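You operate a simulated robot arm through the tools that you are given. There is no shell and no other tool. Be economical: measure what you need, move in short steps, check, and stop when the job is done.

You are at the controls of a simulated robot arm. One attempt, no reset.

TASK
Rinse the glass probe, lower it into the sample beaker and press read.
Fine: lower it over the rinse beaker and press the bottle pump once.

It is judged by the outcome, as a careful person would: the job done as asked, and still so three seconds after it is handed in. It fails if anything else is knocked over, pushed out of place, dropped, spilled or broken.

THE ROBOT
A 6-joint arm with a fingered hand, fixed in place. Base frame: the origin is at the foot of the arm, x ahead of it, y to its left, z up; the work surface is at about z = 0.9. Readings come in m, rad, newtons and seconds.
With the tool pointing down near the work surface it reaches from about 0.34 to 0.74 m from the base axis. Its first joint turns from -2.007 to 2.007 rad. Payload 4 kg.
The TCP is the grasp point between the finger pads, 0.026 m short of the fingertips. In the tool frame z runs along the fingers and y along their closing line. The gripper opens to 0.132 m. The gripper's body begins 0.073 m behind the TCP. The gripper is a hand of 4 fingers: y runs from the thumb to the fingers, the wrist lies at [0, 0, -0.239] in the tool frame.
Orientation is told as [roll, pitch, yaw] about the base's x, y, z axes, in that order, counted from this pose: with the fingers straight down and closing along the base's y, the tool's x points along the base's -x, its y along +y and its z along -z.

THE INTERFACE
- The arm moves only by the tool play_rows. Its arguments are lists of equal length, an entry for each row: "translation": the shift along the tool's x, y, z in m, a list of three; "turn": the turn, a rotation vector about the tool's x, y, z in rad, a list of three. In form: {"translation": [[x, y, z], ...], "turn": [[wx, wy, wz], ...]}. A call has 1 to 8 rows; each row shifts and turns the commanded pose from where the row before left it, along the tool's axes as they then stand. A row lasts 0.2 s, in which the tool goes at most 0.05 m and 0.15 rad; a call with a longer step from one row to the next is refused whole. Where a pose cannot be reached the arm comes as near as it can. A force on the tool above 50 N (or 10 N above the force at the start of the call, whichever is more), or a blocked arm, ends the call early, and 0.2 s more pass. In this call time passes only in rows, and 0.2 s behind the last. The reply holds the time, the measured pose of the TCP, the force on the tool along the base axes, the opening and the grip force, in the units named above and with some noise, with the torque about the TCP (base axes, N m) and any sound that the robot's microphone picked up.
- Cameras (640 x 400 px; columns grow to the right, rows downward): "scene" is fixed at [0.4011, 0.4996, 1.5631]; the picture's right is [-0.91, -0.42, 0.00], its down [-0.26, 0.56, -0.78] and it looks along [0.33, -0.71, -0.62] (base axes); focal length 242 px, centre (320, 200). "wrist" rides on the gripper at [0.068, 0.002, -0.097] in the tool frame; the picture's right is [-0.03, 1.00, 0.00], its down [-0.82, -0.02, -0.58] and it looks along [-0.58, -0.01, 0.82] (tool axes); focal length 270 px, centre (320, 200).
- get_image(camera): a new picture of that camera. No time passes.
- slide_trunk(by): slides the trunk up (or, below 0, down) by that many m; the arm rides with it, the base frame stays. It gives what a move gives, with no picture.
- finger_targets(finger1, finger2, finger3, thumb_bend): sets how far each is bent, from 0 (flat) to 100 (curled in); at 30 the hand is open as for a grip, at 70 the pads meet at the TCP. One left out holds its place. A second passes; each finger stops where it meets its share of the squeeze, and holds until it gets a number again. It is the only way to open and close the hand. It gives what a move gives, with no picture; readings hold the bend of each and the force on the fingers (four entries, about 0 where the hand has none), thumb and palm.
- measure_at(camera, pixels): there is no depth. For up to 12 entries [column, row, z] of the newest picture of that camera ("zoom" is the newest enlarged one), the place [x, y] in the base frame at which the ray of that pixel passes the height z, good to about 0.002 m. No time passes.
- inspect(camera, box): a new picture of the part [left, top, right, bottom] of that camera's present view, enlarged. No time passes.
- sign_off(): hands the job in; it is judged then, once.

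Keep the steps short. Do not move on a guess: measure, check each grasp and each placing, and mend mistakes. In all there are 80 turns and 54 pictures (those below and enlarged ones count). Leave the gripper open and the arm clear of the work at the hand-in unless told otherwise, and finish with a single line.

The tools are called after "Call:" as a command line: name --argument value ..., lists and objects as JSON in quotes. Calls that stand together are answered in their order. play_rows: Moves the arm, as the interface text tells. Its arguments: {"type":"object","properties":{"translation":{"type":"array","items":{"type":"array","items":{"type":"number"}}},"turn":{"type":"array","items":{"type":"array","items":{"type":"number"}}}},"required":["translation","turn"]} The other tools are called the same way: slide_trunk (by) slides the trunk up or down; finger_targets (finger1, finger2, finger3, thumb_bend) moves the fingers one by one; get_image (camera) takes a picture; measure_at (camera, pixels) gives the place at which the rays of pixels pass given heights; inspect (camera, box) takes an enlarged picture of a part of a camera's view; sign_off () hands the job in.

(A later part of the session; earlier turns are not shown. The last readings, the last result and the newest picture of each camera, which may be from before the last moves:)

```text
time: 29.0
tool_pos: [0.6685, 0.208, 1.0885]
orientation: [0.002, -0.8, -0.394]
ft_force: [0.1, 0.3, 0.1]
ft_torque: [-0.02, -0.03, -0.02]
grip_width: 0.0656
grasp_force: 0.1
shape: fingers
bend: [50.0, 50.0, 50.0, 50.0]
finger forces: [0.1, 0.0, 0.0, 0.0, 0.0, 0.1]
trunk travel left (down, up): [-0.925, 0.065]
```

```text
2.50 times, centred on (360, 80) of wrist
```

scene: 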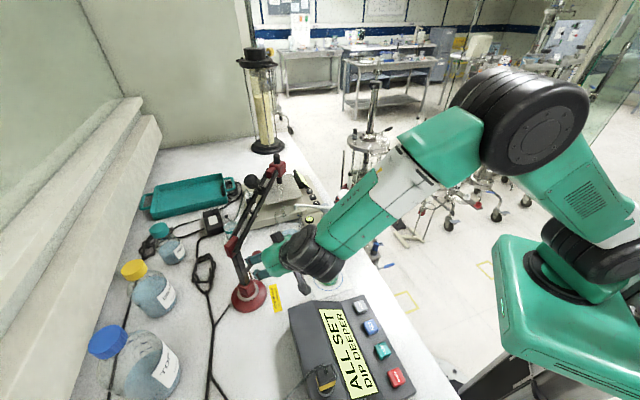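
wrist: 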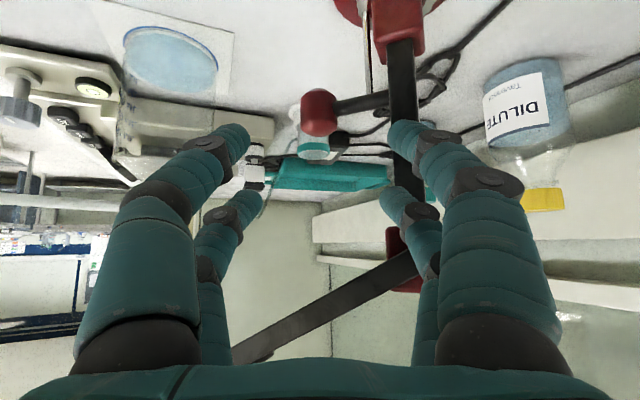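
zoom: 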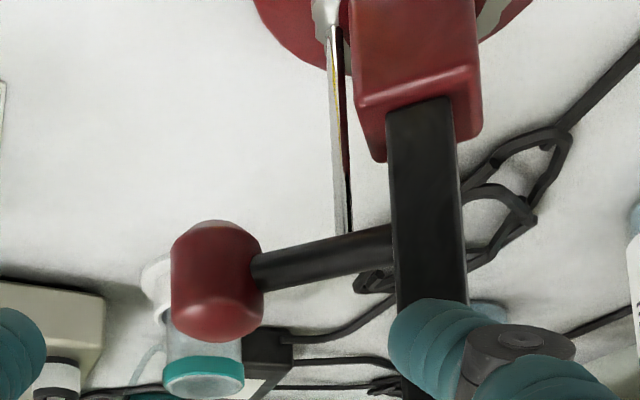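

Knob is centred on the hand axis, 0.13 m ahead; the lever lies between the finger pairs. I advance onto it.

Call:
play_rows --translation '[[-0.0015, -0.0005, 0.042], [-0.0015, -0.0005, 0.042], [-0.0015, 0, 0.042]]' --turn '[[0, 0, 0], [0, 0, 0], [0, 0, 0]]'

Call:
get_image --camera "wrist"

```text
time: 29.8
tool_pos: [0.7482, 0.1699, 0.9972]
orientation: [-0.014, -0.789, -0.377]
ft_force: [-26.6, -2.9, -27.6]
ft_torque: [-1.35, -0.19, 1.3]
grip_width: 0.0515
grasp_force: 20.5
shape: fingers
bend: [52.0, 50.0, 50.0, 50.0]
finger forces: [40.9, 0.1, 0.0, 0.0, 0.1, 0.0]
trunk travel left (down, up): [-0.925, 0.065]
```

```text
15 pictures are left
```

wrist: 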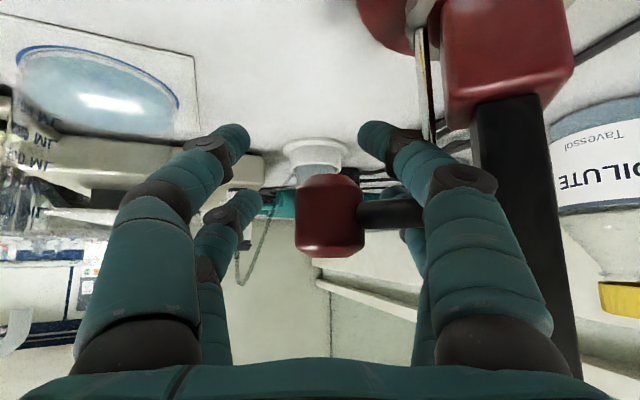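

Finger 1 is pressing against the lever (41 N). I back off 15 mm and lower the hand by 6 mm, then look.

Call:
play_rows --translation '[[0.002, 0, -0.015], [0.005, 0, 0]]' --turn '[[0, 0, 0], [0, 0, 0]]'

Call:
inspect --camera "wrist" --box '[220, 60, 540, 260]'

```text
time: 30.4
tool_pos: [0.7402, 0.1738, 1.0078]
orientation: [-0.004, -0.797, -0.39]
ft_force: [-12.1, -11.0, -22.5]
ft_torque: [-0.76, 0.25, 0.37]
grip_width: 0.051
grasp_force: 15.4
shape: fingers
bend: [54.0, 51.0, 50.0, 50.0]
finger forces: [24.4, 5.7, 0.1, 0.0, 0.0, 0.1]
trunk travel left (down, up): [-0.925, 0.065]
```

```text
2.00 times, centred on (380, 160) of wrist
```

zoom: 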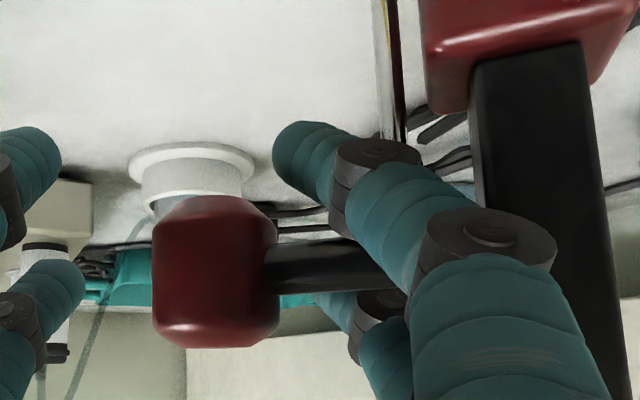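

Finger 1 sits beneath the lever and finger 2 above it, so I already straddle it. I close gently on the knob and test which way the lever yields.

Call:
finger_targets --finger1 56 --finger2 58 --finger3 63 --thumb_bend 63

Call:
play_rows --translation '[[0.004, 0, 0.004], [0.003, 0, 0.003]]' --turn '[[0, 0, 0], [0, 0, 0]]'

Call:
get_image --camera "wrist"

```text
time: 31.4
tool_pos: [0.7397, 0.1763, 1.0071]
orientation: [-0.004, -0.795, -0.387]
ft_force: [-9.7, -5.1, -20.4]
ft_torque: [-0.78, 0.2, 0.38]
grip_width: 0.0245
grasp_force: 11.4
shape: fingers
bend: [59.0, 57.0, 63.0, 63.0]
finger forces: [20.8, 1.8, 0.0, 0.0, 0.0, 0.0]
trunk travel left (down, up): [-0.925, 0.065]
```

```text
time: 32.0
tool_pos: [0.7414, 0.1779, 1.0048]
orientation: [0.005, -0.803, -0.396]
ft_force: [-5.9, -4.4, 0.3]
ft_torque: [0.09, 0.03, 0.29]
grip_width: 0.0274
grasp_force: 4.1
shape: fingers
bend: [58.0, 57.0, 63.0, 63.0]
finger forces: [7.7, 0.7, 0.0, 0.0, 0.0, 0.0]
trunk travel left (down, up): [-0.925, 0.065]
```

```text
13 pictures are left
```

wrist: 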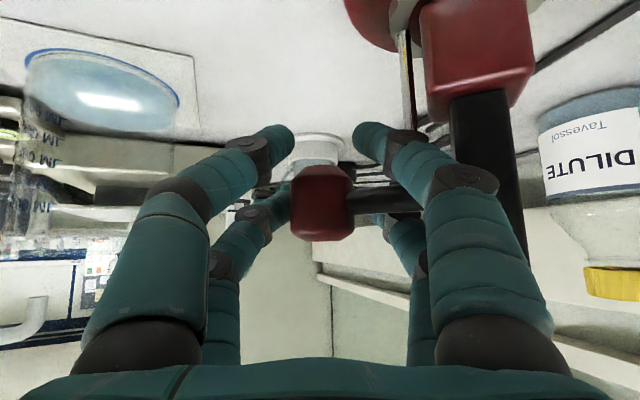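

Vertical force is now ~0 (neutral). I test downward another 12 mm.

Call:
play_rows --translation '[[0.0043, 0, 0.0042], [0.0043, 0, 0.0042]]' --turn '[[0, 0, 0], [0, 0, 0]]'

```text
time: 32.6
tool_pos: [0.7404, 0.1763, 0.9904]
orientation: [0.005, -0.801, -0.394]
ft_force: [-3.0, -5.6, 4.4]
ft_torque: [0.29, -0.01, 0.12]
grip_width: 0.0289
grasp_force: 4.4
shape: fingers
bend: [58.0, 57.0, 63.0, 63.0]
finger forces: [5.6, 3.6, 0.0, 0.1, 0.1, 0.0]
trunk travel left (down, up): [-0.925, 0.065]
```

Call:
play_rows --translation '[[0.0043, 0, 0.0042], [0.0043, 0, 0.0042]]' --turn '[[0, 0, 0], [0, 0, 0]]'

Call:
inspect --camera "wrist" --box '[220, 0, 540, 260]'

```text
time: 33.2
tool_pos: [0.7426, 0.1763, 0.9854]
orientation: [0.016, -0.812, -0.406]
ft_force: [7.9, -8.9, 39.5]
ft_torque: [1.8, -0.22, -0.37]
grip_width: 0.0287
grasp_force: 19.5
shape: fingers
bend: [58.0, 57.0, 63.0, 63.0]
finger forces: [7.8, 30.5, 0.1, 0.0, 0.0, 0.0]
trunk travel left (down, up): [-0.925, 0.065]
```

```text
1.54 times, centred on (380, 130) of wrist
```

zoom: 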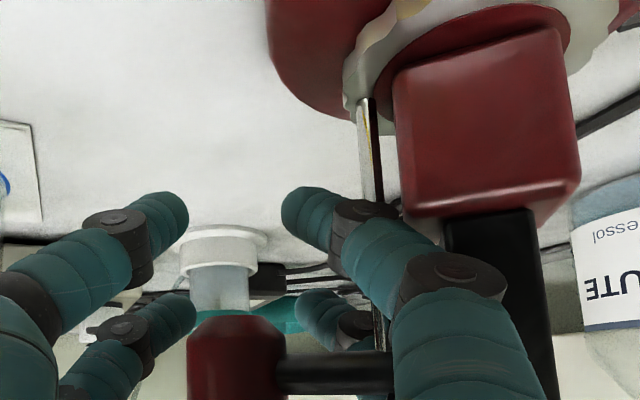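

Down is a hard stop (39 N): the pin is then seated in the notched ring. So the release is lifting. I lift by ~30 mm and look at the pin.

Call:
play_rows --translation '[[-0.0072, 0, -0.007], [-0.0072, 0, -0.007], [-0.0072, 0, -0.007]]' --turn '[[0, 0, 0], [0, 0, 0], [0, 0, 0]]'

Call:
inspect --camera "wrist" --box '[220, 0, 540, 260]'

```text
time: 34.0
tool_pos: [0.7385, 0.1771, 1.005]
orientation: [-0.004, -0.795, -0.385]
ft_force: [-5.2, -4.1, -0.9]
ft_torque: [0.04, 0.0, 0.2]
grip_width: 0.0307
grasp_force: 2.9
shape: fingers
bend: [57.0, 57.0, 63.0, 63.0]
finger forces: [4.9, 1.7, 0.0, 0.1, 0.0, 0.0]
trunk travel left (down, up): [-0.925, 0.065]
```

```text
1.54 times, centred on (380, 130) of wrist
```

zoom: 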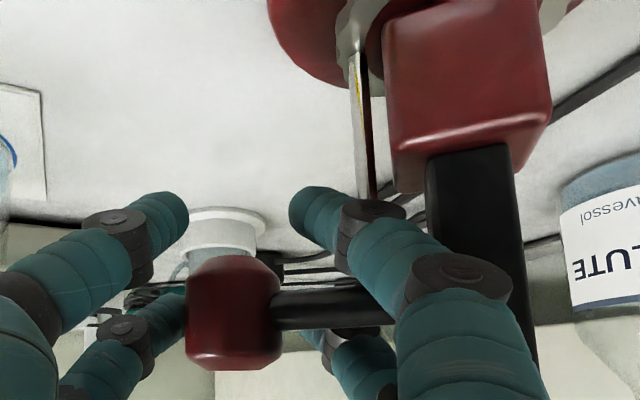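

Still free play here. I lift a further 10 mm to load the lever upward, and look at the pin.

Call:
play_rows --translation '[[-0.0036, 0, -0.0035], [-0.0036, 0, -0.0035]]' --turn '[[0, 0, 0], [0, 0, 0]]'

Call:
inspect --camera "wrist" --box '[300, 0, 500, 160]'

```text
time: 34.6
tool_pos: [0.7385, 0.1778, 1.0085]
orientation: [-0.013, -0.789, -0.379]
ft_force: [-13.5, -2.1, -33.0]
ft_torque: [-1.2, 0.32, 0.57]
grip_width: 0.0294
grasp_force: 17.2
shape: fingers
bend: [57.0, 57.0, 63.0, 63.0]
finger forces: [29.9, 3.8, 0.1, 0.0, 0.0, 0.0]
trunk travel left (down, up): [-0.925, 0.065]
```

```text
2.50 times, centred on (400, 80) of wrist
```

zoom: 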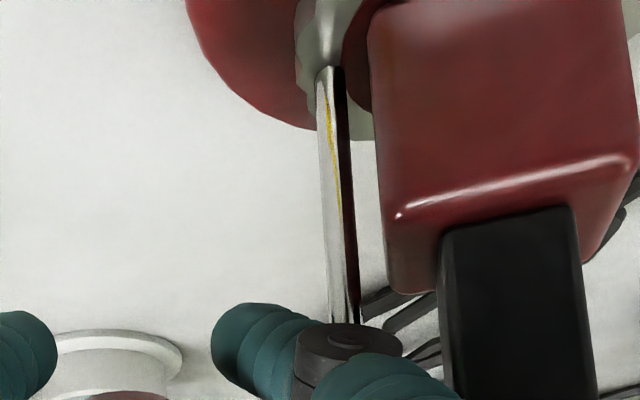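

The torque shows I'm pressing the lever only ~28 mm from the post – poor leverage, and it doesn't move. I'll regrip: unload, retract, and roll the hand −90° so the pads take the knob itself from below-front and above-back.

Call:
play_rows --translation '[[0.0072, 0, 0.007], [0, 0, -0.045], [0, 0, -0.045], [0, 0, 0], [0, 0, 0], [0, 0, 0], [0, 0, 0], [0, 0, 0]]' --turn '[[0, 0, 0], [0, 0, 0], [0, 0, 0], [0, 0, -0.149], [0, 0, -0.149], [0, 0, -0.149], [0, 0, -0.149], [0, 0, -0.149]]'

Call:
play_rows --translation '[[0, 0, 0], [0, 0, 0], [0, 0, 0], [0, 0, 0], [0, 0, 0], [0, 0, 0]]' --turn '[[0, 0, -0.149], [0, 0, -0.149], [0, 0, -0.149], [0, 0, -0.149], [0, 0, -0.149], [0, 0, -0.081]]'

Call:
finger_targets --finger1 52 --finger2 52 --finger3 52 --thumb_bend 52

Call:
get_image --camera "wrist"

```text
time: 36.4
tool_pos: [0.6814, 0.2023, 1.0677]
orientation: [-0.612, -0.554, 0.535]
ft_force: [0.1, 0.3, -0.1]
ft_torque: [-0.02, 0.0, 0.01]
grip_width: 0.0342
grasp_force: 0.0
shape: fingers
bend: [56.0, 57.0, 63.0, 63.0]
finger forces: [0.0, 0.0, 0.0, 0.0, 0.0, 0.1]
trunk travel left (down, up): [-0.925, 0.065]
```

```text
time: 37.8
tool_pos: [0.6818, 0.2023, 1.0703]
orientation: [-0.799, 0.003, 1.183]
ft_force: [0.4, -0.1, -0.5]
ft_torque: [0.01, -0.01, 0.02]
grip_width: 0.0342
grasp_force: 0.0
shape: fingers
bend: [56.0, 57.0, 63.0, 63.0]
finger forces: [0.1, 0.0, 0.0, 0.0, 0.0, 0.0]
trunk travel left (down, up): [-0.925, 0.065]
```

```text
time: 38.8
tool_pos: [0.6822, 0.2004, 1.0682]
orientation: [-0.801, 0.0, 1.18]
ft_force: [-0.9, -0.6, -0.4]
ft_torque: [-0.01, 0.05, -0.01]
grip_width: 0.0583
grasp_force: 0.1
shape: fingers
bend: [52.0, 52.0, 52.0, 52.0]
finger forces: [0.0, 0.0, 0.0, 0.0, 0.0, 0.1]
trunk travel left (down, up): [-0.925, 0.065]
```

```text
9 pictures are left
```

wrist: 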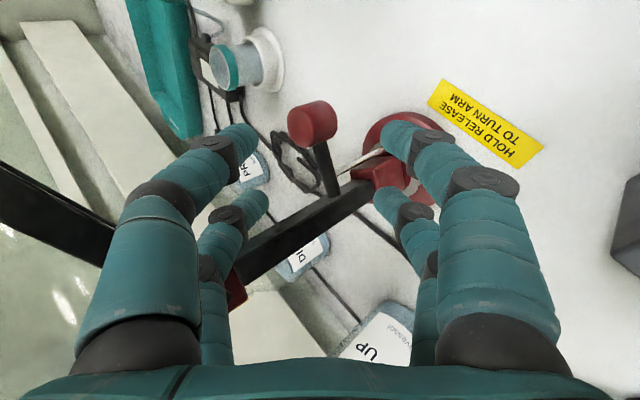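

Knob at (313,122), now across the closing line. I measure it.

Call:
measure_at --camera "wrist" --pixels '[[313, 122, 0.995], [313, 122, 1.0], [313, 122, 1.005], [313, 122, 1.01]]'

```text
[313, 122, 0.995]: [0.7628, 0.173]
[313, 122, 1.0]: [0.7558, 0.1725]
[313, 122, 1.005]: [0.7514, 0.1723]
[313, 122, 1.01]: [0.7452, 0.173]
```

Knob ≈ (0.753, 0.1725, 1.003). I open slightly, advance 0.097 m onto it, and close.

Call:
finger_targets --finger1 47 --finger2 47 --finger3 47 --thumb_bend 47

Call:
play_rows --translation '[[0.0077, -0.006, 0.02], [0, 0, 0.026], [0, 0, 0.026], [0, 0, 0.0245]]' --turn '[[0, 0, 0], [0, 0, 0], [0, 0, 0], [0, 0, 0]]'

Call:
finger_targets --finger1 66 --finger2 66 --finger3 66 --thumb_bend 66

Call:
get_image --camera "wrist"

```text
time: 39.8
tool_pos: [0.6824, 0.2015, 1.0685]
orientation: [-0.8, 0.0, 1.179]
ft_force: [0.1, -0.1, -0.6]
ft_torque: [0.02, 0.03, 0.0]
grip_width: 0.0757
grasp_force: 0.0
shape: fingers
bend: [47.0, 47.0, 47.0, 47.0]
finger forces: [0.0, 0.0, 0.0, 0.0, 0.1, 0.1]
trunk travel left (down, up): [-0.925, 0.065]
```

```text
time: 40.8
tool_pos: [0.7476, 0.166, 1.0056]
orientation: [-0.799, 0.0, 1.182]
ft_force: [0.8, -0.1, 0.0]
ft_torque: [0.0, -0.01, 0.0]
grip_width: 0.0757
grasp_force: 0.1
shape: fingers
bend: [47.0, 47.0, 47.0, 47.0]
finger forces: [0.0, 0.1, 0.1, 0.0, 0.0, 0.0]
trunk travel left (down, up): [-0.925, 0.065]
```

```text
time: 41.8
tool_pos: [0.7459, 0.1675, 1.0058]
orientation: [-0.8, 0.001, 1.177]
ft_force: [0.1, 0.4, -0.8]
ft_torque: [-0.01, 0.01, 0.03]
grip_width: 0.0139
grasp_force: 0.1
shape: fingers
bend: [66.0, 65.0, 66.0, 66.0]
finger forces: [0.0, 0.6, 0.0, 0.0, 0.0, 0.0]
trunk travel left (down, up): [-0.925, 0.065]
```

```text
8 pictures are left
```

wrist: 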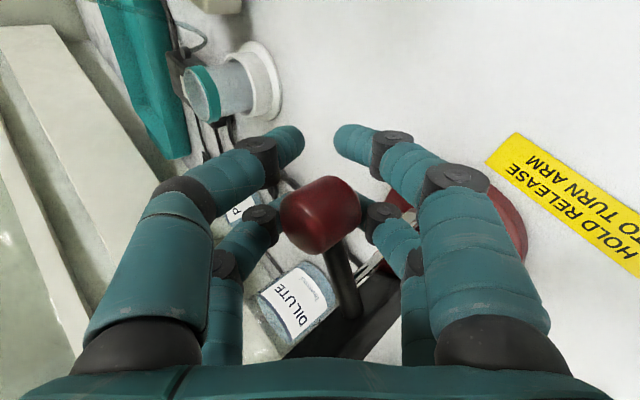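

The pads closed past the knob: it sits in the gap between finger pairs. I open, shift 14 mm along tool x so one pair is centred on the knob, and close again.

Call:
finger_targets --finger1 48 --finger2 48 --finger3 48 --thumb_bend 48

Call:
play_rows --translation '[[0.014, 0, 0.004]]' --turn '[[0, 0, 0]]'

Call:
finger_targets --finger1 66 --finger2 66 --finger3 66 --thumb_bend 66

```text
time: 42.8
tool_pos: [0.7469, 0.1665, 1.0067]
orientation: [-0.799, 0.0, 1.18]
ft_force: [-0.2, -1.0, 0.5]
ft_torque: [-0.02, 0.01, 0.0]
grip_width: 0.0722
grasp_force: 0.1
shape: fingers
bend: [48.0, 48.0, 48.0, 48.0]
finger forces: [0.1, 0.0, 0.0, 0.0, 0.1, 0.0]
trunk travel left (down, up): [-0.925, 0.065]
```

```text
time: 43.2
tool_pos: [0.7439, 0.1525, 1.0029]
orientation: [-0.799, 0.002, 1.182]
ft_force: [0.5, -0.4, 0.7]
ft_torque: [0.03, 0.03, 0.0]
grip_width: 0.0721
grasp_force: 0.0
shape: fingers
bend: [48.0, 48.0, 48.0, 48.0]
finger forces: [0.0, 0.0, 0.0, 0.1, 0.0, 0.0]
trunk travel left (down, up): [-0.925, 0.065]
```

```text
time: 44.2
tool_pos: [0.743, 0.1525, 1.0038]
orientation: [-0.801, 0.0, 1.18]
ft_force: [0.3, -0.5, 0.3]
ft_torque: [0.01, -0.01, 0.0]
grip_width: 0.014
grasp_force: 0.0
shape: fingers
bend: [66.0, 66.0, 66.0, 66.0]
finger forces: [0.0, 0.1, 0.0, 0.0, 0.0, 0.0]
trunk travel left (down, up): [-0.925, 0.065]
```

Still no contact; I need one look.

Call:
get_image --camera "wrist"

```text
7 pictures are left
```

wrist: 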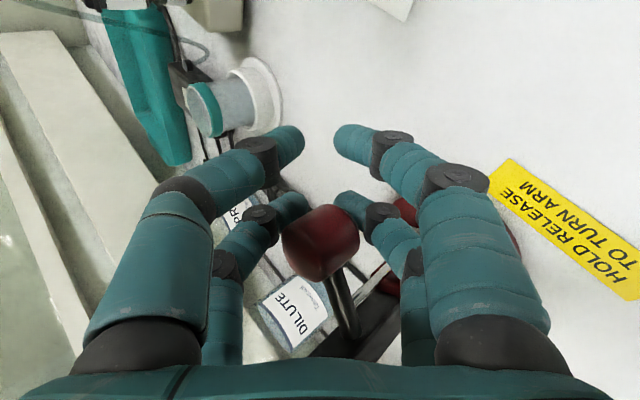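

The knob lies inside the curl of the far finger pair, behind the nearly meeting tips – a hook. Pulling back along −z is both up and along the turning direction. I close fully and pull back gently.

Call:
finger_targets --finger1 70 --finger2 70 --finger3 70 --thumb_bend 70

Call:
play_rows --translation '[[0, 0, -0.008], [0, 0, -0.006], [0, 0, -0.005]]' --turn '[[0, 0, 0], [0, 0, 0], [0, 0, 0]]'

```text
time: 45.2
tool_pos: [0.7434, 0.1527, 1.0022]
orientation: [-0.799, 0.0, 1.181]
ft_force: [-0.4, -0.5, -2.3]
ft_torque: [-0.02, 0.03, 0.02]
grip_width: 0.0014
grasp_force: 1.2
shape: fingers
bend: [70.0, 68.0, 69.0, 70.0]
finger forces: [0.0, 2.2, 0.8, 0.1, 0.0, 0.0]
trunk travel left (down, up): [-0.925, 0.065]
```

```text
time: 46.0
tool_pos: [0.7308, 0.1577, 1.0137]
orientation: [-0.796, 0.002, 1.181]
ft_force: [-0.7, -6.1, -15.3]
ft_torque: [-0.52, -0.05, 0.02]
grip_width: 0.0015
grasp_force: 7.6
shape: fingers
bend: [70.0, 60.0, 70.0, 70.0]
finger forces: [0.1, 15.0, 0.1, 0.0, 0.0, 0.0]
trunk travel left (down, up): [-0.925, 0.065]
```

Finger 2 is now under the knob/lever end, lifting with 15 N at ~50 mm leverage. I lift straight up 8 mm more and read the force.

Call:
play_rows --translation '[[0, -0.0029, -0.0028], [0, -0.0029, -0.0028]]' --turn '[[0, 0, 0], [0, 0, 0]]'

Call:
get_image --camera "wrist"

```text
time: 46.6
tool_pos: [0.7317, 0.1576, 1.0217]
orientation: [-0.795, 0.003, 1.18]
ft_force: [-1.7, -7.3, -25.5]
ft_torque: [-0.86, -0.24, 0.06]
grip_width: 0.0017
grasp_force: 11.4
shape: fingers
bend: [70.0, 53.0, 70.0, 70.0]
finger forces: [0.0, 23.3, 0.0, 0.0, 0.0, 0.1]
trunk travel left (down, up): [-0.925, 0.065]
```

```text
6 pictures are left
```

wrist: 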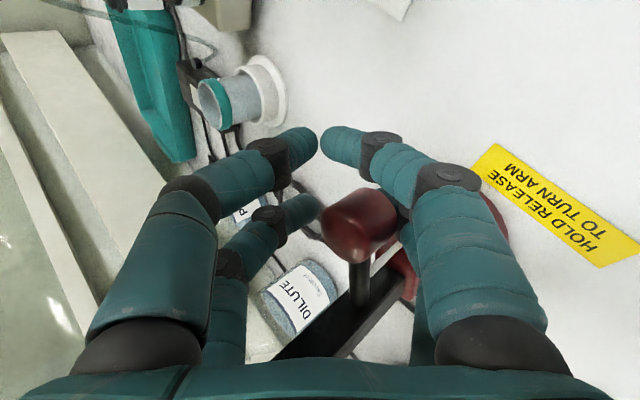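

Call:
measure_at --camera "wrist" --pixels '[[358, 228, 0.985], [358, 228, 0.99], [358, 228, 0.995], [358, 228, 1.0], [358, 228, 1.005], [358, 228, 1.01]]'

```text
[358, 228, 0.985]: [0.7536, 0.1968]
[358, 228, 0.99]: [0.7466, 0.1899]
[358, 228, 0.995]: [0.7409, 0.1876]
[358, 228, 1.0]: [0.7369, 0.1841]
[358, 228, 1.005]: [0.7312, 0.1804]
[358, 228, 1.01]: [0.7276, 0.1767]
```

The knob now reads about (0.725, 0.174, 1.013): it has lifted ~1 cm and turned ~15°. So lifting releases. I continue along the arc, keeping the lift, half of the remainder.

Call:
play_rows --translation '[[-0.0015, 0.005, -0.0073], [-0.0016, 0.005, -0.0073]]' --turn '[[0, 0, 0], [0, 0, 0]]'

Call:
get_image --camera "scene"

```text
time: 47.2
tool_pos: [0.7176, 0.1683, 1.0239]
orientation: [-0.795, 0.003, 1.181]
ft_force: [-2.2, -2.3, -28.8]
ft_torque: [-0.78, -0.27, 0.01]
grip_width: 0.0013
grasp_force: 12.7
shape: fingers
bend: [70.0, 50.0, 70.0, 70.0]
finger forces: [0.1, 25.0, 0.1, 0.0, 0.1, 0.0]
trunk travel left (down, up): [-0.925, 0.065]
```

```text
5 pictures are left
```

scene: 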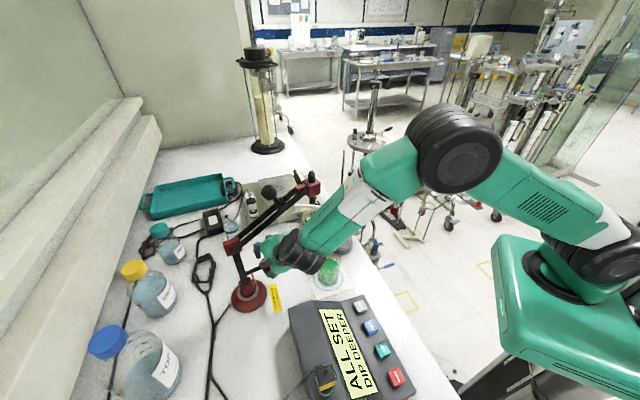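

The arm is turning: head now at scene (313,187). I measure its azimuth.

Call:
measure_at --camera "scene" --pixels '[[313, 187, 1.22], [313, 187, 1.23], [313, 187, 1.24], [266, 189, 1.23], [266, 189, 1.24]]'

```text
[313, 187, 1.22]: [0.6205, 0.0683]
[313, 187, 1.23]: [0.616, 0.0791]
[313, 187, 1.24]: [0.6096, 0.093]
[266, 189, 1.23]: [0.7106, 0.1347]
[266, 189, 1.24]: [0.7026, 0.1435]
```

Azimuth ≈ −131°, the sample lies at about −136.5°. I turn ~5° more, then lower the knob to let the pin seat.

Call:
play_rows --translation '[[-0.0025, 0.0041, -0.0044], [0, 0.0036, 0.0035], [0, 0.0072, 0.007], [0, 0.0072, 0.007]]' --turn '[[0, 0, 0], [0, 0, 0], [0, 0, 0], [0, 0, 0]]'

Call:
inspect --camera "scene" --box '[220, 150, 380, 310]'

```text
time: 48.2
tool_pos: [0.7116, 0.1725, 1.0053]
orientation: [-0.802, -0.004, 1.182]
ft_force: [-0.1, 0.2, -1.7]
ft_torque: [-0.05, -0.05, 0.04]
grip_width: 0.0014
grasp_force: 1.4
shape: fingers
bend: [70.0, 67.0, 69.0, 70.0]
finger forces: [0.0, 2.2, 0.8, 0.0, 0.0, 0.0]
trunk travel left (down, up): [-0.925, 0.065]
```

```text
2.50 times, centred on (300, 230) of scene
```

zoom: 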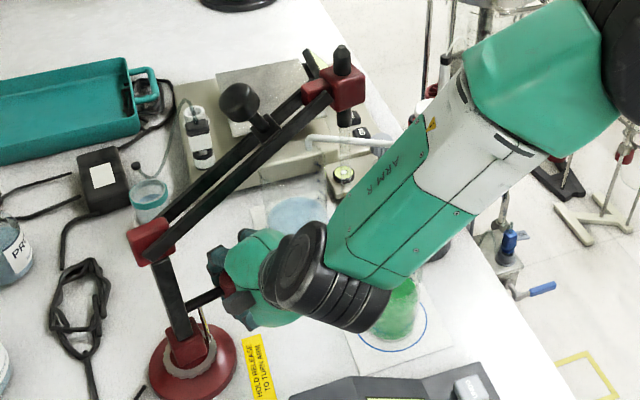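

Call:
measure_at --camera "zoom" --pixels '[[347, 90, 1.23], [347, 90, 1.24], [347, 90, 1.25], [238, 102, 1.23], [238, 102, 1.24], [238, 102, 1.25], [190, 365, 0.92], [185, 350, 0.93], [392, 310, 0.9], [152, 242, 1.124], [152, 242, 1.135]]'

```text
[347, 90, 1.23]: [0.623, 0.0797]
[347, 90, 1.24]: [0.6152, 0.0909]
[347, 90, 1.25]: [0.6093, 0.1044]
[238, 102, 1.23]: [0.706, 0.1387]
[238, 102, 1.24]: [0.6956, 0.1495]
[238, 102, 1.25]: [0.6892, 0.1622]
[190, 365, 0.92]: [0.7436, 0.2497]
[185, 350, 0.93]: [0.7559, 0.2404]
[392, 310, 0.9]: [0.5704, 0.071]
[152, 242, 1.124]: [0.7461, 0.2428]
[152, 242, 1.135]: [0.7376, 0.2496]
```

Head azimuth reads ≈ −132 to −133°, sample −136°. I nudge along the tangent 10 mm without lifting to feel whether the pin has seated.

Call:
play_rows --translation '[[-0.0019, 0.0032, -0.0033], [-0.0019, 0.0032, -0.0033]]' --turn '[[0, 0, 0], [0, 0, 0]]'

```text
time: 48.8
tool_pos: [0.7046, 0.1784, 1.0025]
orientation: [-0.8, -0.001, 1.179]
ft_force: [0.6, -0.1, -0.9]
ft_torque: [-0.03, -0.03, -0.03]
grip_width: 0.0012
grasp_force: 0.7
shape: fingers
bend: [70.0, 68.0, 69.0, 70.0]
finger forces: [0.1, 0.9, 0.9, 0.1, 0.0, 0.0]
trunk travel left (down, up): [-0.925, 0.065]
```

Call:
inspect --camera "scene" --box '[220, 150, 380, 310]'

```text
2.50 times, centred on (300, 230) of scene
```

zoom: 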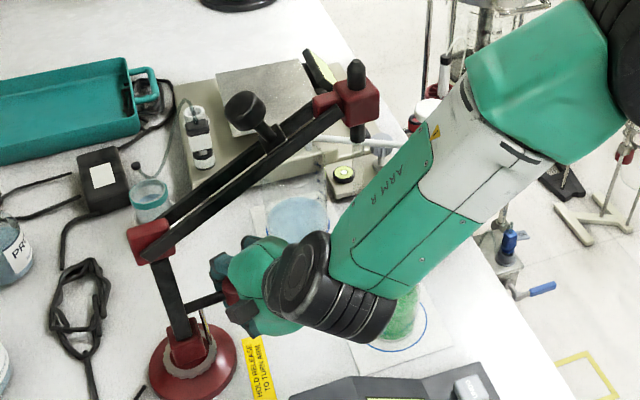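

The arm turned freely with the nudge (head now at zoom (358,103)). I measure again.

Call:
measure_at --camera "zoom" --pixels '[[358, 103, 1.23], [358, 103, 1.24], [358, 103, 1.25], [248, 110, 1.24], [248, 110, 1.25], [248, 110, 1.26], [395, 318, 0.9], [375, 335, 0.9]]'

```text
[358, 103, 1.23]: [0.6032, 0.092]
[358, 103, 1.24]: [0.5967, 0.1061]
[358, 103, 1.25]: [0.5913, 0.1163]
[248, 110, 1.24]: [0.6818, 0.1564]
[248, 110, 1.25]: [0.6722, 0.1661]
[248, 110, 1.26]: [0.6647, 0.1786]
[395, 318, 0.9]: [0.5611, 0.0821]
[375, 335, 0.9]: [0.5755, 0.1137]
```

Head azimuth ≈ −137°, matching the sample (−136.5°). I open, slip off the knob, move out sideways, then up.

Call:
finger_targets --finger1 47 --finger2 47 --finger3 47 --thumb_bend 47

Call:
play_rows --translation '[[0, 0, -0.03], [0, 0, -0.025], [-0.009, 0.0215, -0.022], [-0.009, 0.0215, -0.022], [0, -0.032, -0.0314], [0, -0.032, -0.0314], [0, -0.032, -0.0314], [0, -0.032, -0.0314]]' --turn '[[0, 0, 0], [0, 0, 0], [0, 0, 0], [0, 0, 0], [0, 0, 0], [0, 0, 0], [0, 0, 0], [0, 0, 0]]'

```text
time: 49.8
tool_pos: [0.7054, 0.1791, 1.004]
orientation: [-0.8, 0.0, 1.178]
ft_force: [0.3, 0.2, 0.5]
ft_torque: [-0.01, 0.02, -0.02]
grip_width: 0.0755
grasp_force: 0.0
shape: fingers
bend: [47.0, 47.0, 47.0, 47.0]
finger forces: [0.0, 0.0, 0.1, 0.1, 0.1, 0.0]
trunk travel left (down, up): [-0.925, 0.065]
```

```text
time: 51.6
tool_pos: [0.6161, 0.2333, 1.222]
orientation: [-0.799, 0.001, 1.181]
ft_force: [0.0, -0.4, 0.4]
ft_torque: [0.01, 0.0, 0.0]
grip_width: 0.0758
grasp_force: 0.0
shape: fingers
bend: [47.0, 47.0, 47.0, 47.0]
finger forces: [0.1, 0.0, 0.0, 0.1, 0.0, 0.1]
trunk travel left (down, up): [-0.925, 0.065]
```

No contact. I go up, turn the hand vertical with its x-axis along the stand arm, and hover over the ball.

Call:
play_rows --translation '[[0, -0.032, -0.0314], [0, -0.032, -0.0314], [0, -0.032, -0.0314], [0, 0, 0], [0, 0, 0], [0, 0, 0], [0, 0, 0], [0, 0, 0]]' --turn '[[0, 0, 0], [0, 0, 0], [0, 0, 0], [-0.1333, 0, 0], [-0.1333, 0, 0], [-0.1333, 0, 0], [-0.1333, 0, 0], [-0.1333, 0, 0]]'

Call:
play_rows --translation '[[0, 0, 0], [0, 0, 0], [0, 0, 0], [0, 0, 0], [-0.001, -0.0295, 0], [-0.001, -0.0295, 0], [0, -0.0295, 0]]' --turn '[[-0.1335, 0, 0], [0, 0, 0.143], [0, 0, 0.143], [0, 0, 0.144], [0, 0, 0], [0, 0, 0], [0, 0, 0]]'

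Call:
finger_targets --finger1 70 --finger2 70 --finger3 70 --thumb_bend 70

Call:
get_image --camera "wrist"

```text
time: 53.4
tool_pos: [0.6189, 0.2348, 1.3523]
orientation: [-0.129, 0.001, 1.18]
ft_force: [0.2, 0.0, 0.4]
ft_torque: [0.02, 0.02, 0.03]
grip_width: 0.0756
grasp_force: 0.0
shape: fingers
bend: [47.0, 47.0, 47.0, 47.0]
finger forces: [0.0, 0.1, 0.0, 0.0, 0.0, 0.0]
trunk travel left (down, up): [-0.925, 0.065]
```

```text
time: 55.0
tool_pos: [0.6407, 0.1564, 1.3288]
orientation: [0.001, 0.002, 0.749]
ft_force: [0.8, 0.1, -0.3]
ft_torque: [0.02, 0.0, -0.01]
grip_width: 0.0758
grasp_force: 0.0
shape: fingers
bend: [47.0, 47.0, 47.0, 47.0]
finger forces: [0.1, 0.0, 0.0, 0.0, 0.0, 0.0]
out of reach, approached as far as the arm can: row 1, 5, 6, 7
trunk travel left (down, up): [-0.925, 0.065]
```

```text
time: 56.0
tool_pos: [0.6372, 0.1587, 1.3305]
orientation: [0.0, -0.001, 0.751]
ft_force: [-0.4, -0.1, 0.9]
ft_torque: [-0.02, -0.02, -0.01]
grip_width: 0.0014
grasp_force: 0.0
shape: fingers
bend: [70.0, 70.0, 70.0, 70.0]
finger forces: [0.1, 0.0, 0.0, 0.1, 0.1, 0.0]
trunk travel left (down, up): [-0.925, 0.065]
```

```text
2 pictures are left
```

wrist: 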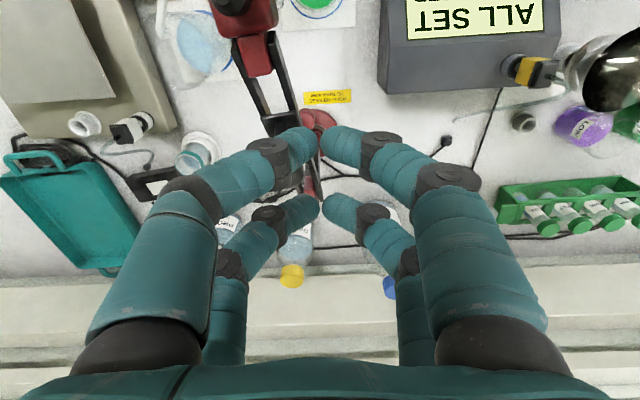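

Only 2 pictures left. I use measurements from this view: head (248,15), small block (256,52).

Call:
measure_at --camera "wrist" --pixels '[[250, 18, 1.22], [250, 18, 1.235], [250, 18, 1.25], [256, 55, 1.235], [285, 95, 1.17], [205, 35, 0.9], [318, 122, 0.92], [319, 3, 0.9], [268, 150, 1.25], [248, 4, 1.28], [248, 4, 1.26]]'

```text
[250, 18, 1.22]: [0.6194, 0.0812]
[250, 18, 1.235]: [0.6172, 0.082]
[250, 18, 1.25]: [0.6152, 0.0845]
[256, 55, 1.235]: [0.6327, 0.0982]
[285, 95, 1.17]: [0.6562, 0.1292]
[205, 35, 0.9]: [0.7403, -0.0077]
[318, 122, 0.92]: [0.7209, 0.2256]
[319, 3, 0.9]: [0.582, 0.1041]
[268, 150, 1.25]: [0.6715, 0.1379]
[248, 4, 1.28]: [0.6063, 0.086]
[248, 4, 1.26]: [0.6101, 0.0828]
```

The cap reads (0.615, 0.077): azimuth ≈ −129°, so the arm slipped back a few degrees when I let go; that would put the probe ~27 mm off the beaker centre. I'll grip the head block itself – my closing line already lies along its turning tangent – and feel/correct from there. First rise and open.

Call:
finger_targets --finger1 45 --finger2 45 --finger3 45 --thumb_bend 45

Call:
play_rows --translation '[[0.03, 0, -0.015], [0.03, 0, 0]]' --turn '[[0, 0, 0], [0, 0, 0]]'

```text
time: 57.0
tool_pos: [0.6377, 0.1571, 1.3297]
orientation: [0.0, 0.0, 0.75]
ft_force: [0.1, -0.9, -0.5]
ft_torque: [0.01, 0.03, -0.02]
grip_width: 0.0825
grasp_force: 0.1
shape: fingers
bend: [45.0, 45.0, 45.0, 45.0]
finger forces: [0.0, 0.1, 0.0, 0.0, 0.0, 0.0]
trunk travel left (down, up): [-0.925, 0.065]
```

```text
time: 57.6
tool_pos: [0.5922, 0.115, 1.3452]
orientation: [0.0, -0.002, 0.75]
ft_force: [0.1, -0.2, -0.1]
ft_torque: [0.06, -0.04, 0.04]
grip_width: 0.0825
grasp_force: 0.0
shape: fingers
bend: [45.0, 45.0, 45.0, 45.0]
finger forces: [0.1, 0.0, 0.0, 0.1, 0.0, 0.1]
trunk travel left (down, up): [-0.925, 0.065]
```

Call:
play_rows --translation '[[0.018, -0.041, 0], [0, 0, 0.035], [0, 0, 0.035], [0, 0, 0.023]]' --turn '[[0, 0, 0], [0, 0, 0], [0, 0, 0], [0, 0, 0]]'

Call:
finger_targets --finger1 62 --finger2 62 --finger3 62 --thumb_bend 62

```text
time: 58.6
tool_pos: [0.6088, 0.0732, 1.2517]
orientation: [0.0, 0.0, 0.75]
ft_force: [-0.5, 0.0, -1.1]
ft_torque: [-0.04, 0.01, 0.0]
grip_width: 0.0826
grasp_force: 0.1
shape: fingers
bend: [45.0, 45.0, 45.0, 45.0]
finger forces: [0.0, 0.0, 0.0, 0.1, 0.1, 0.1]
trunk travel left (down, up): [-0.925, 0.065]
```

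```text
time: 59.6
tool_pos: [0.609, 0.0727, 1.2519]
orientation: [0.001, 0.0, 0.751]
ft_force: [-0.7, -3.1, 0.1]
ft_torque: [-0.09, 0.03, -0.11]
grip_width: 0.0289
grasp_force: 3.4
shape: fingers
bend: [62.0, 61.0, 58.0, 61.0]
finger forces: [0.0, 1.1, 2.6, 0.0, 2.3, 0.0]
trunk travel left (down, up): [-0.925, 0.065]
```

The head is gripped (2–3 N), confirming azimuth −129°. I firm up the grip and turn it along the tangent 14 mm, watching for resistance.

Call:
finger_targets --finger1 62 --finger2 66 --finger3 66 --thumb_bend 66

Call:
play_rows --translation '[[0.0005, 0.007, 0], [0.0005, 0.007, 0]]' --turn '[[0, 0, 0.02], [0, 0, 0.02]]'

```text
time: 60.6
tool_pos: [0.6086, 0.0741, 1.2521]
orientation: [0.001, -0.001, 0.75]
ft_force: [0.5, -4.8, -1.5]
ft_torque: [-0.08, 0.02, 0.0]
grip_width: 0.024
grasp_force: 6.2
shape: fingers
bend: [62.0, 61.0, 59.0, 64.0]
finger forces: [0.1, 4.5, 4.7, 0.1, 3.5, 0.0]
trunk travel left (down, up): [-0.925, 0.065]
```

```text
time: 61.2
tool_pos: [0.6001, 0.0817, 1.2509]
orientation: [-0.002, -0.001, 0.709]
ft_force: [10.4, -9.3, 2.0]
ft_torque: [-0.17, -0.32, -0.04]
grip_width: 0.0247
grasp_force: 8.0
shape: fingers
bend: [62.0, 65.0, 56.0, 64.0]
finger forces: [0.0, 0.5, 11.0, 0.0, 4.6, 0.0]
trunk travel left (down, up): [-0.925, 0.065]
```

It resists (14 N): the lever's brake/pin holds at −129°, so I need a second release-and-turn of ~7°. I let go of the head, rise, and reverse my path to the knob.

Call:
finger_targets --finger1 45 --finger2 45 --finger3 45 --thumb_bend 45

Call:
play_rows --translation '[[0, 0, -0.047], [0, 0, -0.047], [-0.027, 0.0278, 0], [-0.027, 0.0278, 0], [-0.027, 0.0278, 0], [-0.027, 0.0278, 0], [0, 0, 0], [0, 0, 0]]' --turn '[[0, 0, 0], [0, 0, 0], [0, 0, 0], [0, 0, 0], [0, 0, 0], [0, 0, 0], [0, 0, -0.149], [0, 0, -0.149]]'

Call:
play_rows --translation '[[0, 0, 0], [0, 0, 0], [0, 0, 0], [0, 0, 0], [0, 0, 0], [0, 0, 0], [0, 0, 0], [0, 0, 0]]' --turn '[[0, 0, -0.149], [0, 0, -0.022], [0.1333, 0, 0], [0.1333, 0, 0], [0.1333, 0, 0], [0.1333, 0, 0], [0.1333, 0, 0], [0.1335, 0, 0]]'

```text
time: 62.2
tool_pos: [0.5973, 0.0841, 1.2528]
orientation: [0.0, 0.0, 0.71]
ft_force: [0.8, 0.2, 0.5]
ft_torque: [0.0, 0.02, 0.0]
grip_width: 0.0826
grasp_force: 0.1
shape: fingers
bend: [45.0, 45.0, 45.0, 45.0]
finger forces: [0.0, 0.0, 0.1, 0.0, 0.1, 0.0]
trunk travel left (down, up): [-0.925, 0.065]
```

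```text
time: 64.0
tool_pos: [0.6019, 0.2366, 1.3419]
orientation: [-0.001, 0.0, 1.012]
ft_force: [-0.2, -0.4, -0.2]
ft_torque: [0.0, -0.01, -0.04]
grip_width: 0.0826
grasp_force: 0.1
shape: fingers
bend: [45.0, 45.0, 45.0, 45.0]
finger forces: [0.0, 0.1, 0.0, 0.0, 0.0, 0.1]
out of reach, approached as far as the arm can: row 6
trunk travel left (down, up): [-0.925, 0.065]
```

```text
time: 65.8
tool_pos: [0.6011, 0.2363, 1.3422]
orientation: [-0.801, 0.001, 1.181]
ft_force: [0.0, 0.3, -0.2]
ft_torque: [-0.01, -0.01, -0.01]
grip_width: 0.0827
grasp_force: 0.0
shape: fingers
bend: [45.0, 45.0, 45.0, 45.0]
finger forces: [0.0, 0.0, 0.1, 0.0, 0.0, 0.0]
trunk travel left (down, up): [-0.925, 0.065]
```

Call:
play_rows --translation '[[-0.003, 0.0202, 0.0406], [0, 0.0307, 0.0299], [0, 0.0307, 0.0299], [0, 0.0307, 0.0299], [0, 0.0307, 0.0299], [0, 0.0307, 0.0299], [0, 0.0307, 0.0299]]' --turn '[[0, 0, 0], [0, 0, 0], [0, 0, 0], [0, 0, 0], [0, 0, 0], [0, 0, 0], [0, 0, 0]]'

Call:
play_rows --translation '[[0.009, -0.0215, 0.022], [0.009, -0.0215, 0.022]]' --turn '[[0, 0, 0], [0, 0, 0]]'

```text
time: 67.4
tool_pos: [0.6164, 0.2329, 1.0442]
orientation: [-0.8, 0.0, 1.178]
ft_force: [0.0, -0.9, 0.1]
ft_torque: [0.0, -0.01, -0.03]
grip_width: 0.0828
grasp_force: 0.1
shape: fingers
bend: [45.0, 45.0, 45.0, 45.0]
finger forces: [0.1, 0.1, 0.1, 0.0, 0.0, 0.0]
trunk travel left (down, up): [-0.925, 0.065]
```

```text
time: 68.0
tool_pos: [0.6667, 0.1911, 1.0428]
orientation: [-0.8, 0.0, 1.18]
ft_force: [0.6, -0.1, -0.3]
ft_torque: [0.02, -0.03, 0.01]
grip_width: 0.0827
grasp_force: 0.0
shape: fingers
bend: [45.0, 45.0, 45.0, 45.0]
finger forces: [0.0, 0.1, 0.1, 0.0, 0.0, 0.0]
trunk travel left (down, up): [-0.925, 0.065]
```

Back on track; I advance onto the knob and close.

Call:
play_rows --translation '[[-0.0015, 0.0005, 0.0283], [-0.0015, 0.0005, 0.0283]]' --turn '[[0, 0, 0], [0, 0, 0]]'

Call:
finger_targets --finger1 70 --finger2 70 --finger3 70 --thumb_bend 70

```text
time: 68.6
tool_pos: [0.7052, 0.1801, 1.002]
orientation: [-0.799, 0.0, 1.18]
ft_force: [0.2, -0.2, -0.5]
ft_torque: [0.01, 0.0, 0.01]
grip_width: 0.0825
grasp_force: 0.0
shape: fingers
bend: [45.0, 45.0, 45.0, 45.0]
finger forces: [0.0, 0.0, 0.0, 0.0, 0.0, 0.0]
trunk travel left (down, up): [-0.925, 0.065]
```

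```text
time: 69.6
tool_pos: [0.705, 0.1795, 1.0032]
orientation: [-0.799, 0.001, 1.181]
ft_force: [0.6, -0.2, -1.9]
ft_torque: [-0.03, 0.02, 0.04]
grip_width: 0.0014
grasp_force: 1.1
shape: fingers
bend: [70.0, 69.0, 69.0, 70.0]
finger forces: [0.0, 1.4, 0.4, 0.0, 0.0, 0.1]
trunk travel left (down, up): [-0.925, 0.065]
```

Same caged contact as before. The earlier nudge turned the arm almost force-free from here, so I nudge 9 mm along the tangent with a slight lift, and return.

Call:
play_rows --translation '[[0, -0.0029, -0.0028], [-0.0016, 0.003, -0.003], [-0.0017, 0.0033, -0.0033], [0, 0.0029, 0.0028]]' --turn '[[0, 0, 0], [0, 0, 0], [0, 0, 0], [0, 0, 0]]'

Call:
inspect --camera "scene" --box '[220, 150, 380, 310]'

```text
time: 70.6
tool_pos: [0.6982, 0.1856, 1.0031]
orientation: [-0.799, 0.0, 1.18]
ft_force: [0.3, -0.6, -1.3]
ft_torque: [-0.02, -0.02, 0.0]
grip_width: 0.0014
grasp_force: 0.8
shape: fingers
bend: [70.0, 68.0, 70.0, 70.0]
finger forces: [0.0, 1.3, 0.0, 0.1, 0.1, 0.0]
trunk travel left (down, up): [-0.925, 0.065]
```

```text
2.50 times, centred on (300, 230) of scene
```

zoom: 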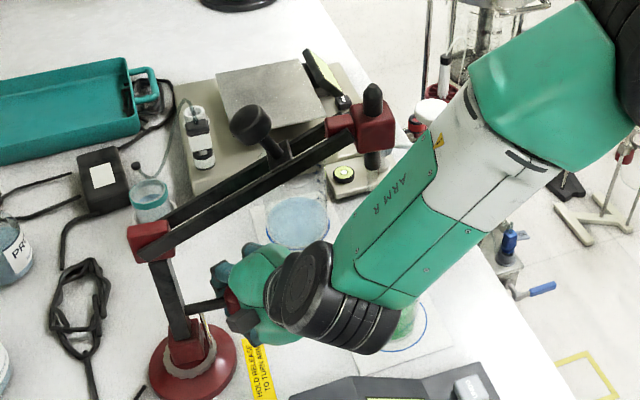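

The arm turned further: head at zoom (373,127). I measure it, with the beaker pad for reference.

Call:
measure_at --camera "zoom" --pixels '[[373, 127, 1.19], [373, 127, 1.2], [373, 127, 1.21], [373, 127, 1.22], [358, 103, 1.2], [358, 103, 1.21], [358, 103, 1.22], [347, 90, 1.21], [347, 90, 1.22]]'

```text
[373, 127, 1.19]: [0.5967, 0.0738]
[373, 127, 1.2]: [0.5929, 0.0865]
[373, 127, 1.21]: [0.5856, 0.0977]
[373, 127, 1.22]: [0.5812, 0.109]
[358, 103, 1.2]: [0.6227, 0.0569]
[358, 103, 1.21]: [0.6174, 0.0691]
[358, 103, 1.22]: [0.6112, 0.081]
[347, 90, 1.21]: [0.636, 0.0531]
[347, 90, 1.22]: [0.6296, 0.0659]
```

Azimuth now ≈ −137° (turned ~7.5°), matching the sample. I open, slip off the knob by the same exit, and rise.

Call:
finger_targets --finger1 47 --finger2 47 --finger3 47 --thumb_bend 47

Call:
play_rows --translation '[[0, 0, -0.03], [0, 0, -0.025], [-0.009, 0.0215, -0.022], [-0.009, 0.0215, -0.022], [0, -0.032, -0.0314], [0, -0.032, -0.0314], [0, -0.032, -0.0314], [0, -0.032, -0.0314]]' --turn '[[0, 0, 0], [0, 0, 0], [0, 0, 0], [0, 0, 0], [0, 0, 0], [0, 0, 0], [0, 0, 0], [0, 0, 0]]'

Call:
play_rows --translation '[[0, -0.032, -0.0314], [0, -0.032, -0.0314], [0, 0, 0], [0, 0, 0], [0, 0, 0], [0, 0, 0], [0, 0, 0], [0, 0, 0]]' --turn '[[0, 0, 0], [0, 0, 0], [-0.1333, 0, 0], [-0.1333, 0, 0], [-0.1333, 0, 0], [-0.1333, 0, 0], [-0.1333, 0, 0], [-0.1335, 0, 0]]'

```text
time: 71.6
tool_pos: [0.6977, 0.1863, 1.0025]
orientation: [-0.8, -0.001, 1.181]
ft_force: [0.4, 0.1, 0.4]
ft_torque: [0.04, -0.01, -0.02]
grip_width: 0.0753
grasp_force: 0.1
shape: fingers
bend: [47.0, 47.0, 47.0, 47.0]
finger forces: [0.1, 0.0, 0.0, 0.0, 0.1, 0.0]
trunk travel left (down, up): [-0.925, 0.065]
```

```text
time: 73.4
tool_pos: [0.6101, 0.2427, 1.2213]
orientation: [-0.8, -0.001, 1.18]
ft_force: [-0.2, -0.2, 0.1]
ft_torque: [-0.04, 0.01, -0.02]
grip_width: 0.0757
grasp_force: 0.1
shape: fingers
bend: [47.0, 47.0, 47.0, 47.0]
finger forces: [0.0, 0.1, 0.0, 0.0, 0.0, 0.1]
trunk travel left (down, up): [-0.925, 0.065]
```

```text
time: 75.2
tool_pos: [0.6104, 0.2419, 1.3089]
orientation: [0.004, 0.002, 1.182]
ft_force: [-0.7, -0.9, -0.4]
ft_torque: [0.0, 0.01, -0.01]
grip_width: 0.0758
grasp_force: 0.1
shape: fingers
bend: [47.0, 47.0, 47.0, 47.0]
finger forces: [0.0, 0.0, 0.0, 0.0, 0.0, 0.1]
trunk travel left (down, up): [-0.925, 0.065]
```

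Call:
play_rows --translation '[[0, 0, -0.015], [0, 0, 0], [0, 0, 0], [0, 0, 0], [0.0318, -0.0235, 0], [0.0318, -0.0235, 0], [0.0318, -0.0235, 0], [0.0318, -0.0235, 0]]' --turn '[[0, 0, 0], [0, 0, 0.144], [0, 0, 0.144], [0, 0, 0.144], [0, 0, 0], [0, 0, 0], [0, 0, 0], [0, 0, 0]]'

Call:
finger_targets --finger1 42 --finger2 42 --finger3 42 --thumb_bend 42

```text
time: 77.0
tool_pos: [0.5811, 0.0847, 1.3254]
orientation: [0.0, 0.0, 0.749]
ft_force: [0.5, 0.0, 0.1]
ft_torque: [0.04, -0.01, 0.03]
grip_width: 0.0759
grasp_force: 0.1
shape: fingers
bend: [47.0, 47.0, 47.0, 47.0]
finger forces: [0.1, 0.0, 0.1, 0.0, 0.0, 0.0]
trunk travel left (down, up): [-0.925, 0.065]
```

```text
time: 78.0
tool_pos: [0.5809, 0.0864, 1.3257]
orientation: [0.0, 0.001, 0.746]
ft_force: [-0.6, -0.2, 0.8]
ft_torque: [-0.01, -0.02, -0.04]
grip_width: 0.0924
grasp_force: 0.1
shape: fingers
bend: [42.0, 42.0, 42.0, 42.0]
finger forces: [0.0, 0.0, 0.0, 0.0, 0.0, 0.0]
trunk travel left (down, up): [-0.925, 0.065]
```

I descend around the head block and close lightly; the finger bends will tell the head's true azimuth.

Call:
play_rows --translation '[[0, 0, 0.035], [0, 0, 0.035], [0, 0, 0.025]]' --turn '[[0, 0, 0], [0, 0, 0], [0, 0, 0]]'

Call:
finger_targets --finger1 62 --finger2 62 --finger3 62 --thumb_bend 62

```text
time: 78.8
tool_pos: [0.5808, 0.0856, 1.2291]
orientation: [-0.001, 0.0, 0.746]
ft_force: [0.5, -0.3, 0.3]
ft_torque: [0.0, -0.03, 0.01]
grip_width: 0.0924
grasp_force: 0.1
shape: fingers
bend: [42.0, 42.0, 42.0, 42.0]
finger forces: [0.0, 0.1, 0.1, 0.0, 0.0, 0.0]
trunk travel left (down, up): [-0.925, 0.065]
```

```text
time: 79.8
tool_pos: [0.5794, 0.086, 1.2293]
orientation: [-0.003, -0.001, 0.747]
ft_force: [-4.6, 2.7, -2.4]
ft_torque: [0.03, 0.05, 0.09]
grip_width: 0.0265
grasp_force: 2.3
shape: fingers
bend: [62.0, 56.0, 62.0, 62.0]
finger forces: [0.1, 4.5, 0.0, 0.1, 0.0, 0.0]
trunk travel left (down, up): [-0.925, 0.065]
```

Finger 2 touches early: the head is ~5 mm toward +y, azimuth ≈ −138°, within ~1 cm of the beaker centre line. I centre the hand on it and firm the grip.

Call:
play_rows --translation '[[0, 0.005, 0]]' --turn '[[0, 0, 0]]'

Call:
finger_targets --finger1 66 --finger2 66 --finger3 66 --thumb_bend 66

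```text
time: 80.2
tool_pos: [0.5777, 0.0891, 1.2283]
orientation: [0.0, 0.001, 0.747]
ft_force: [-2.1, -0.3, -1.6]
ft_torque: [-0.03, 0.04, 0.02]
grip_width: 0.0266
grasp_force: 1.4
shape: fingers
bend: [62.0, 58.0, 61.0, 62.0]
finger forces: [0.0, 2.4, 1.0, 0.0, 0.0, 0.1]
trunk travel left (down, up): [-0.925, 0.065]
```

```text
time: 81.2
tool_pos: [0.5785, 0.0898, 1.2295]
orientation: [0.001, 0.0, 0.747]
ft_force: [-0.7, 0.0, -0.9]
ft_torque: [-0.03, 0.03, -0.02]
grip_width: 0.0138
grasp_force: 4.7
shape: fingers
bend: [66.0, 59.0, 61.0, 66.0]
finger forces: [0.0, 4.7, 4.1, 0.0, 0.0, 0.0]
trunk travel left (down, up): [-0.925, 0.065]
```

Gripped symmetrically at azimuth ≈ −138°. I lower along the arc by ~10° first and check.

Call:
play_rows --translation '[[0.006, 0, 0.0193], [0.0048, 0, 0.0193]]' --turn '[[0, 0, 0], [0, 0, 0]]'

```text
time: 81.8
tool_pos: [0.5673, 0.0823, 1.1923]
orientation: [0.0, -0.001, 0.747]
ft_force: [-6.5, -3.4, 1.9]
ft_torque: [-0.04, 0.15, 0.08]
grip_width: 0.014
grasp_force: 5.2
shape: fingers
bend: [66.0, 59.0, 62.0, 66.0]
finger forces: [0.1, 5.9, 4.3, 0.0, 0.1, 0.0]
trunk travel left (down, up): [-0.925, 0.065]
```

Following (small forces). I continue in small steps to about level, watching for any rim contact.

Call:
play_rows --translation '[[0.003, 0, 0.012], [0.002, 0, 0.012], [0.001, 0, 0.0125]]' --turn '[[0, 0, 0], [0, 0, 0], [0, 0, 0]]'

```text
time: 82.6
tool_pos: [0.5642, 0.0788, 1.1536]
orientation: [0.001, 0.0, 0.746]
ft_force: [-5.6, -2.7, 1.7]
ft_torque: [-0.06, 0.11, 0.08]
grip_width: 0.0137
grasp_force: 5.3
shape: fingers
bend: [66.0, 59.0, 62.0, 66.0]
finger forces: [0.1, 5.5, 4.3, 0.1, 0.2, 0.0]
trunk travel left (down, up): [-0.925, 0.065]
```

Steady. I dip further, ~46 mm more, in small steps.

Call:
play_rows --translation '[[0, 0, 0.012], [-0.001, 0, 0.012], [-0.0015, 0, 0.012], [-0.0025, 0, 0.009]]' --turn '[[0, 0, 0], [0, 0, 0], [0, 0, 0], [0, 0, 0]]'

```text
time: 83.6
tool_pos: [0.5649, 0.0802, 1.1127]
orientation: [0.002, 0.0, 0.747]
ft_force: [-16.4, -13.3, 15.3]
ft_torque: [-0.26, 0.42, 0.04]
grip_width: 0.011
grasp_force: 14.2
shape: fingers
bend: [69.0, 61.0, 62.0, 66.0]
finger forces: [12.2, 4.1, 3.5, 0.0, 8.1, 0.0]
trunk travel left (down, up): [-0.925, 0.065]
```

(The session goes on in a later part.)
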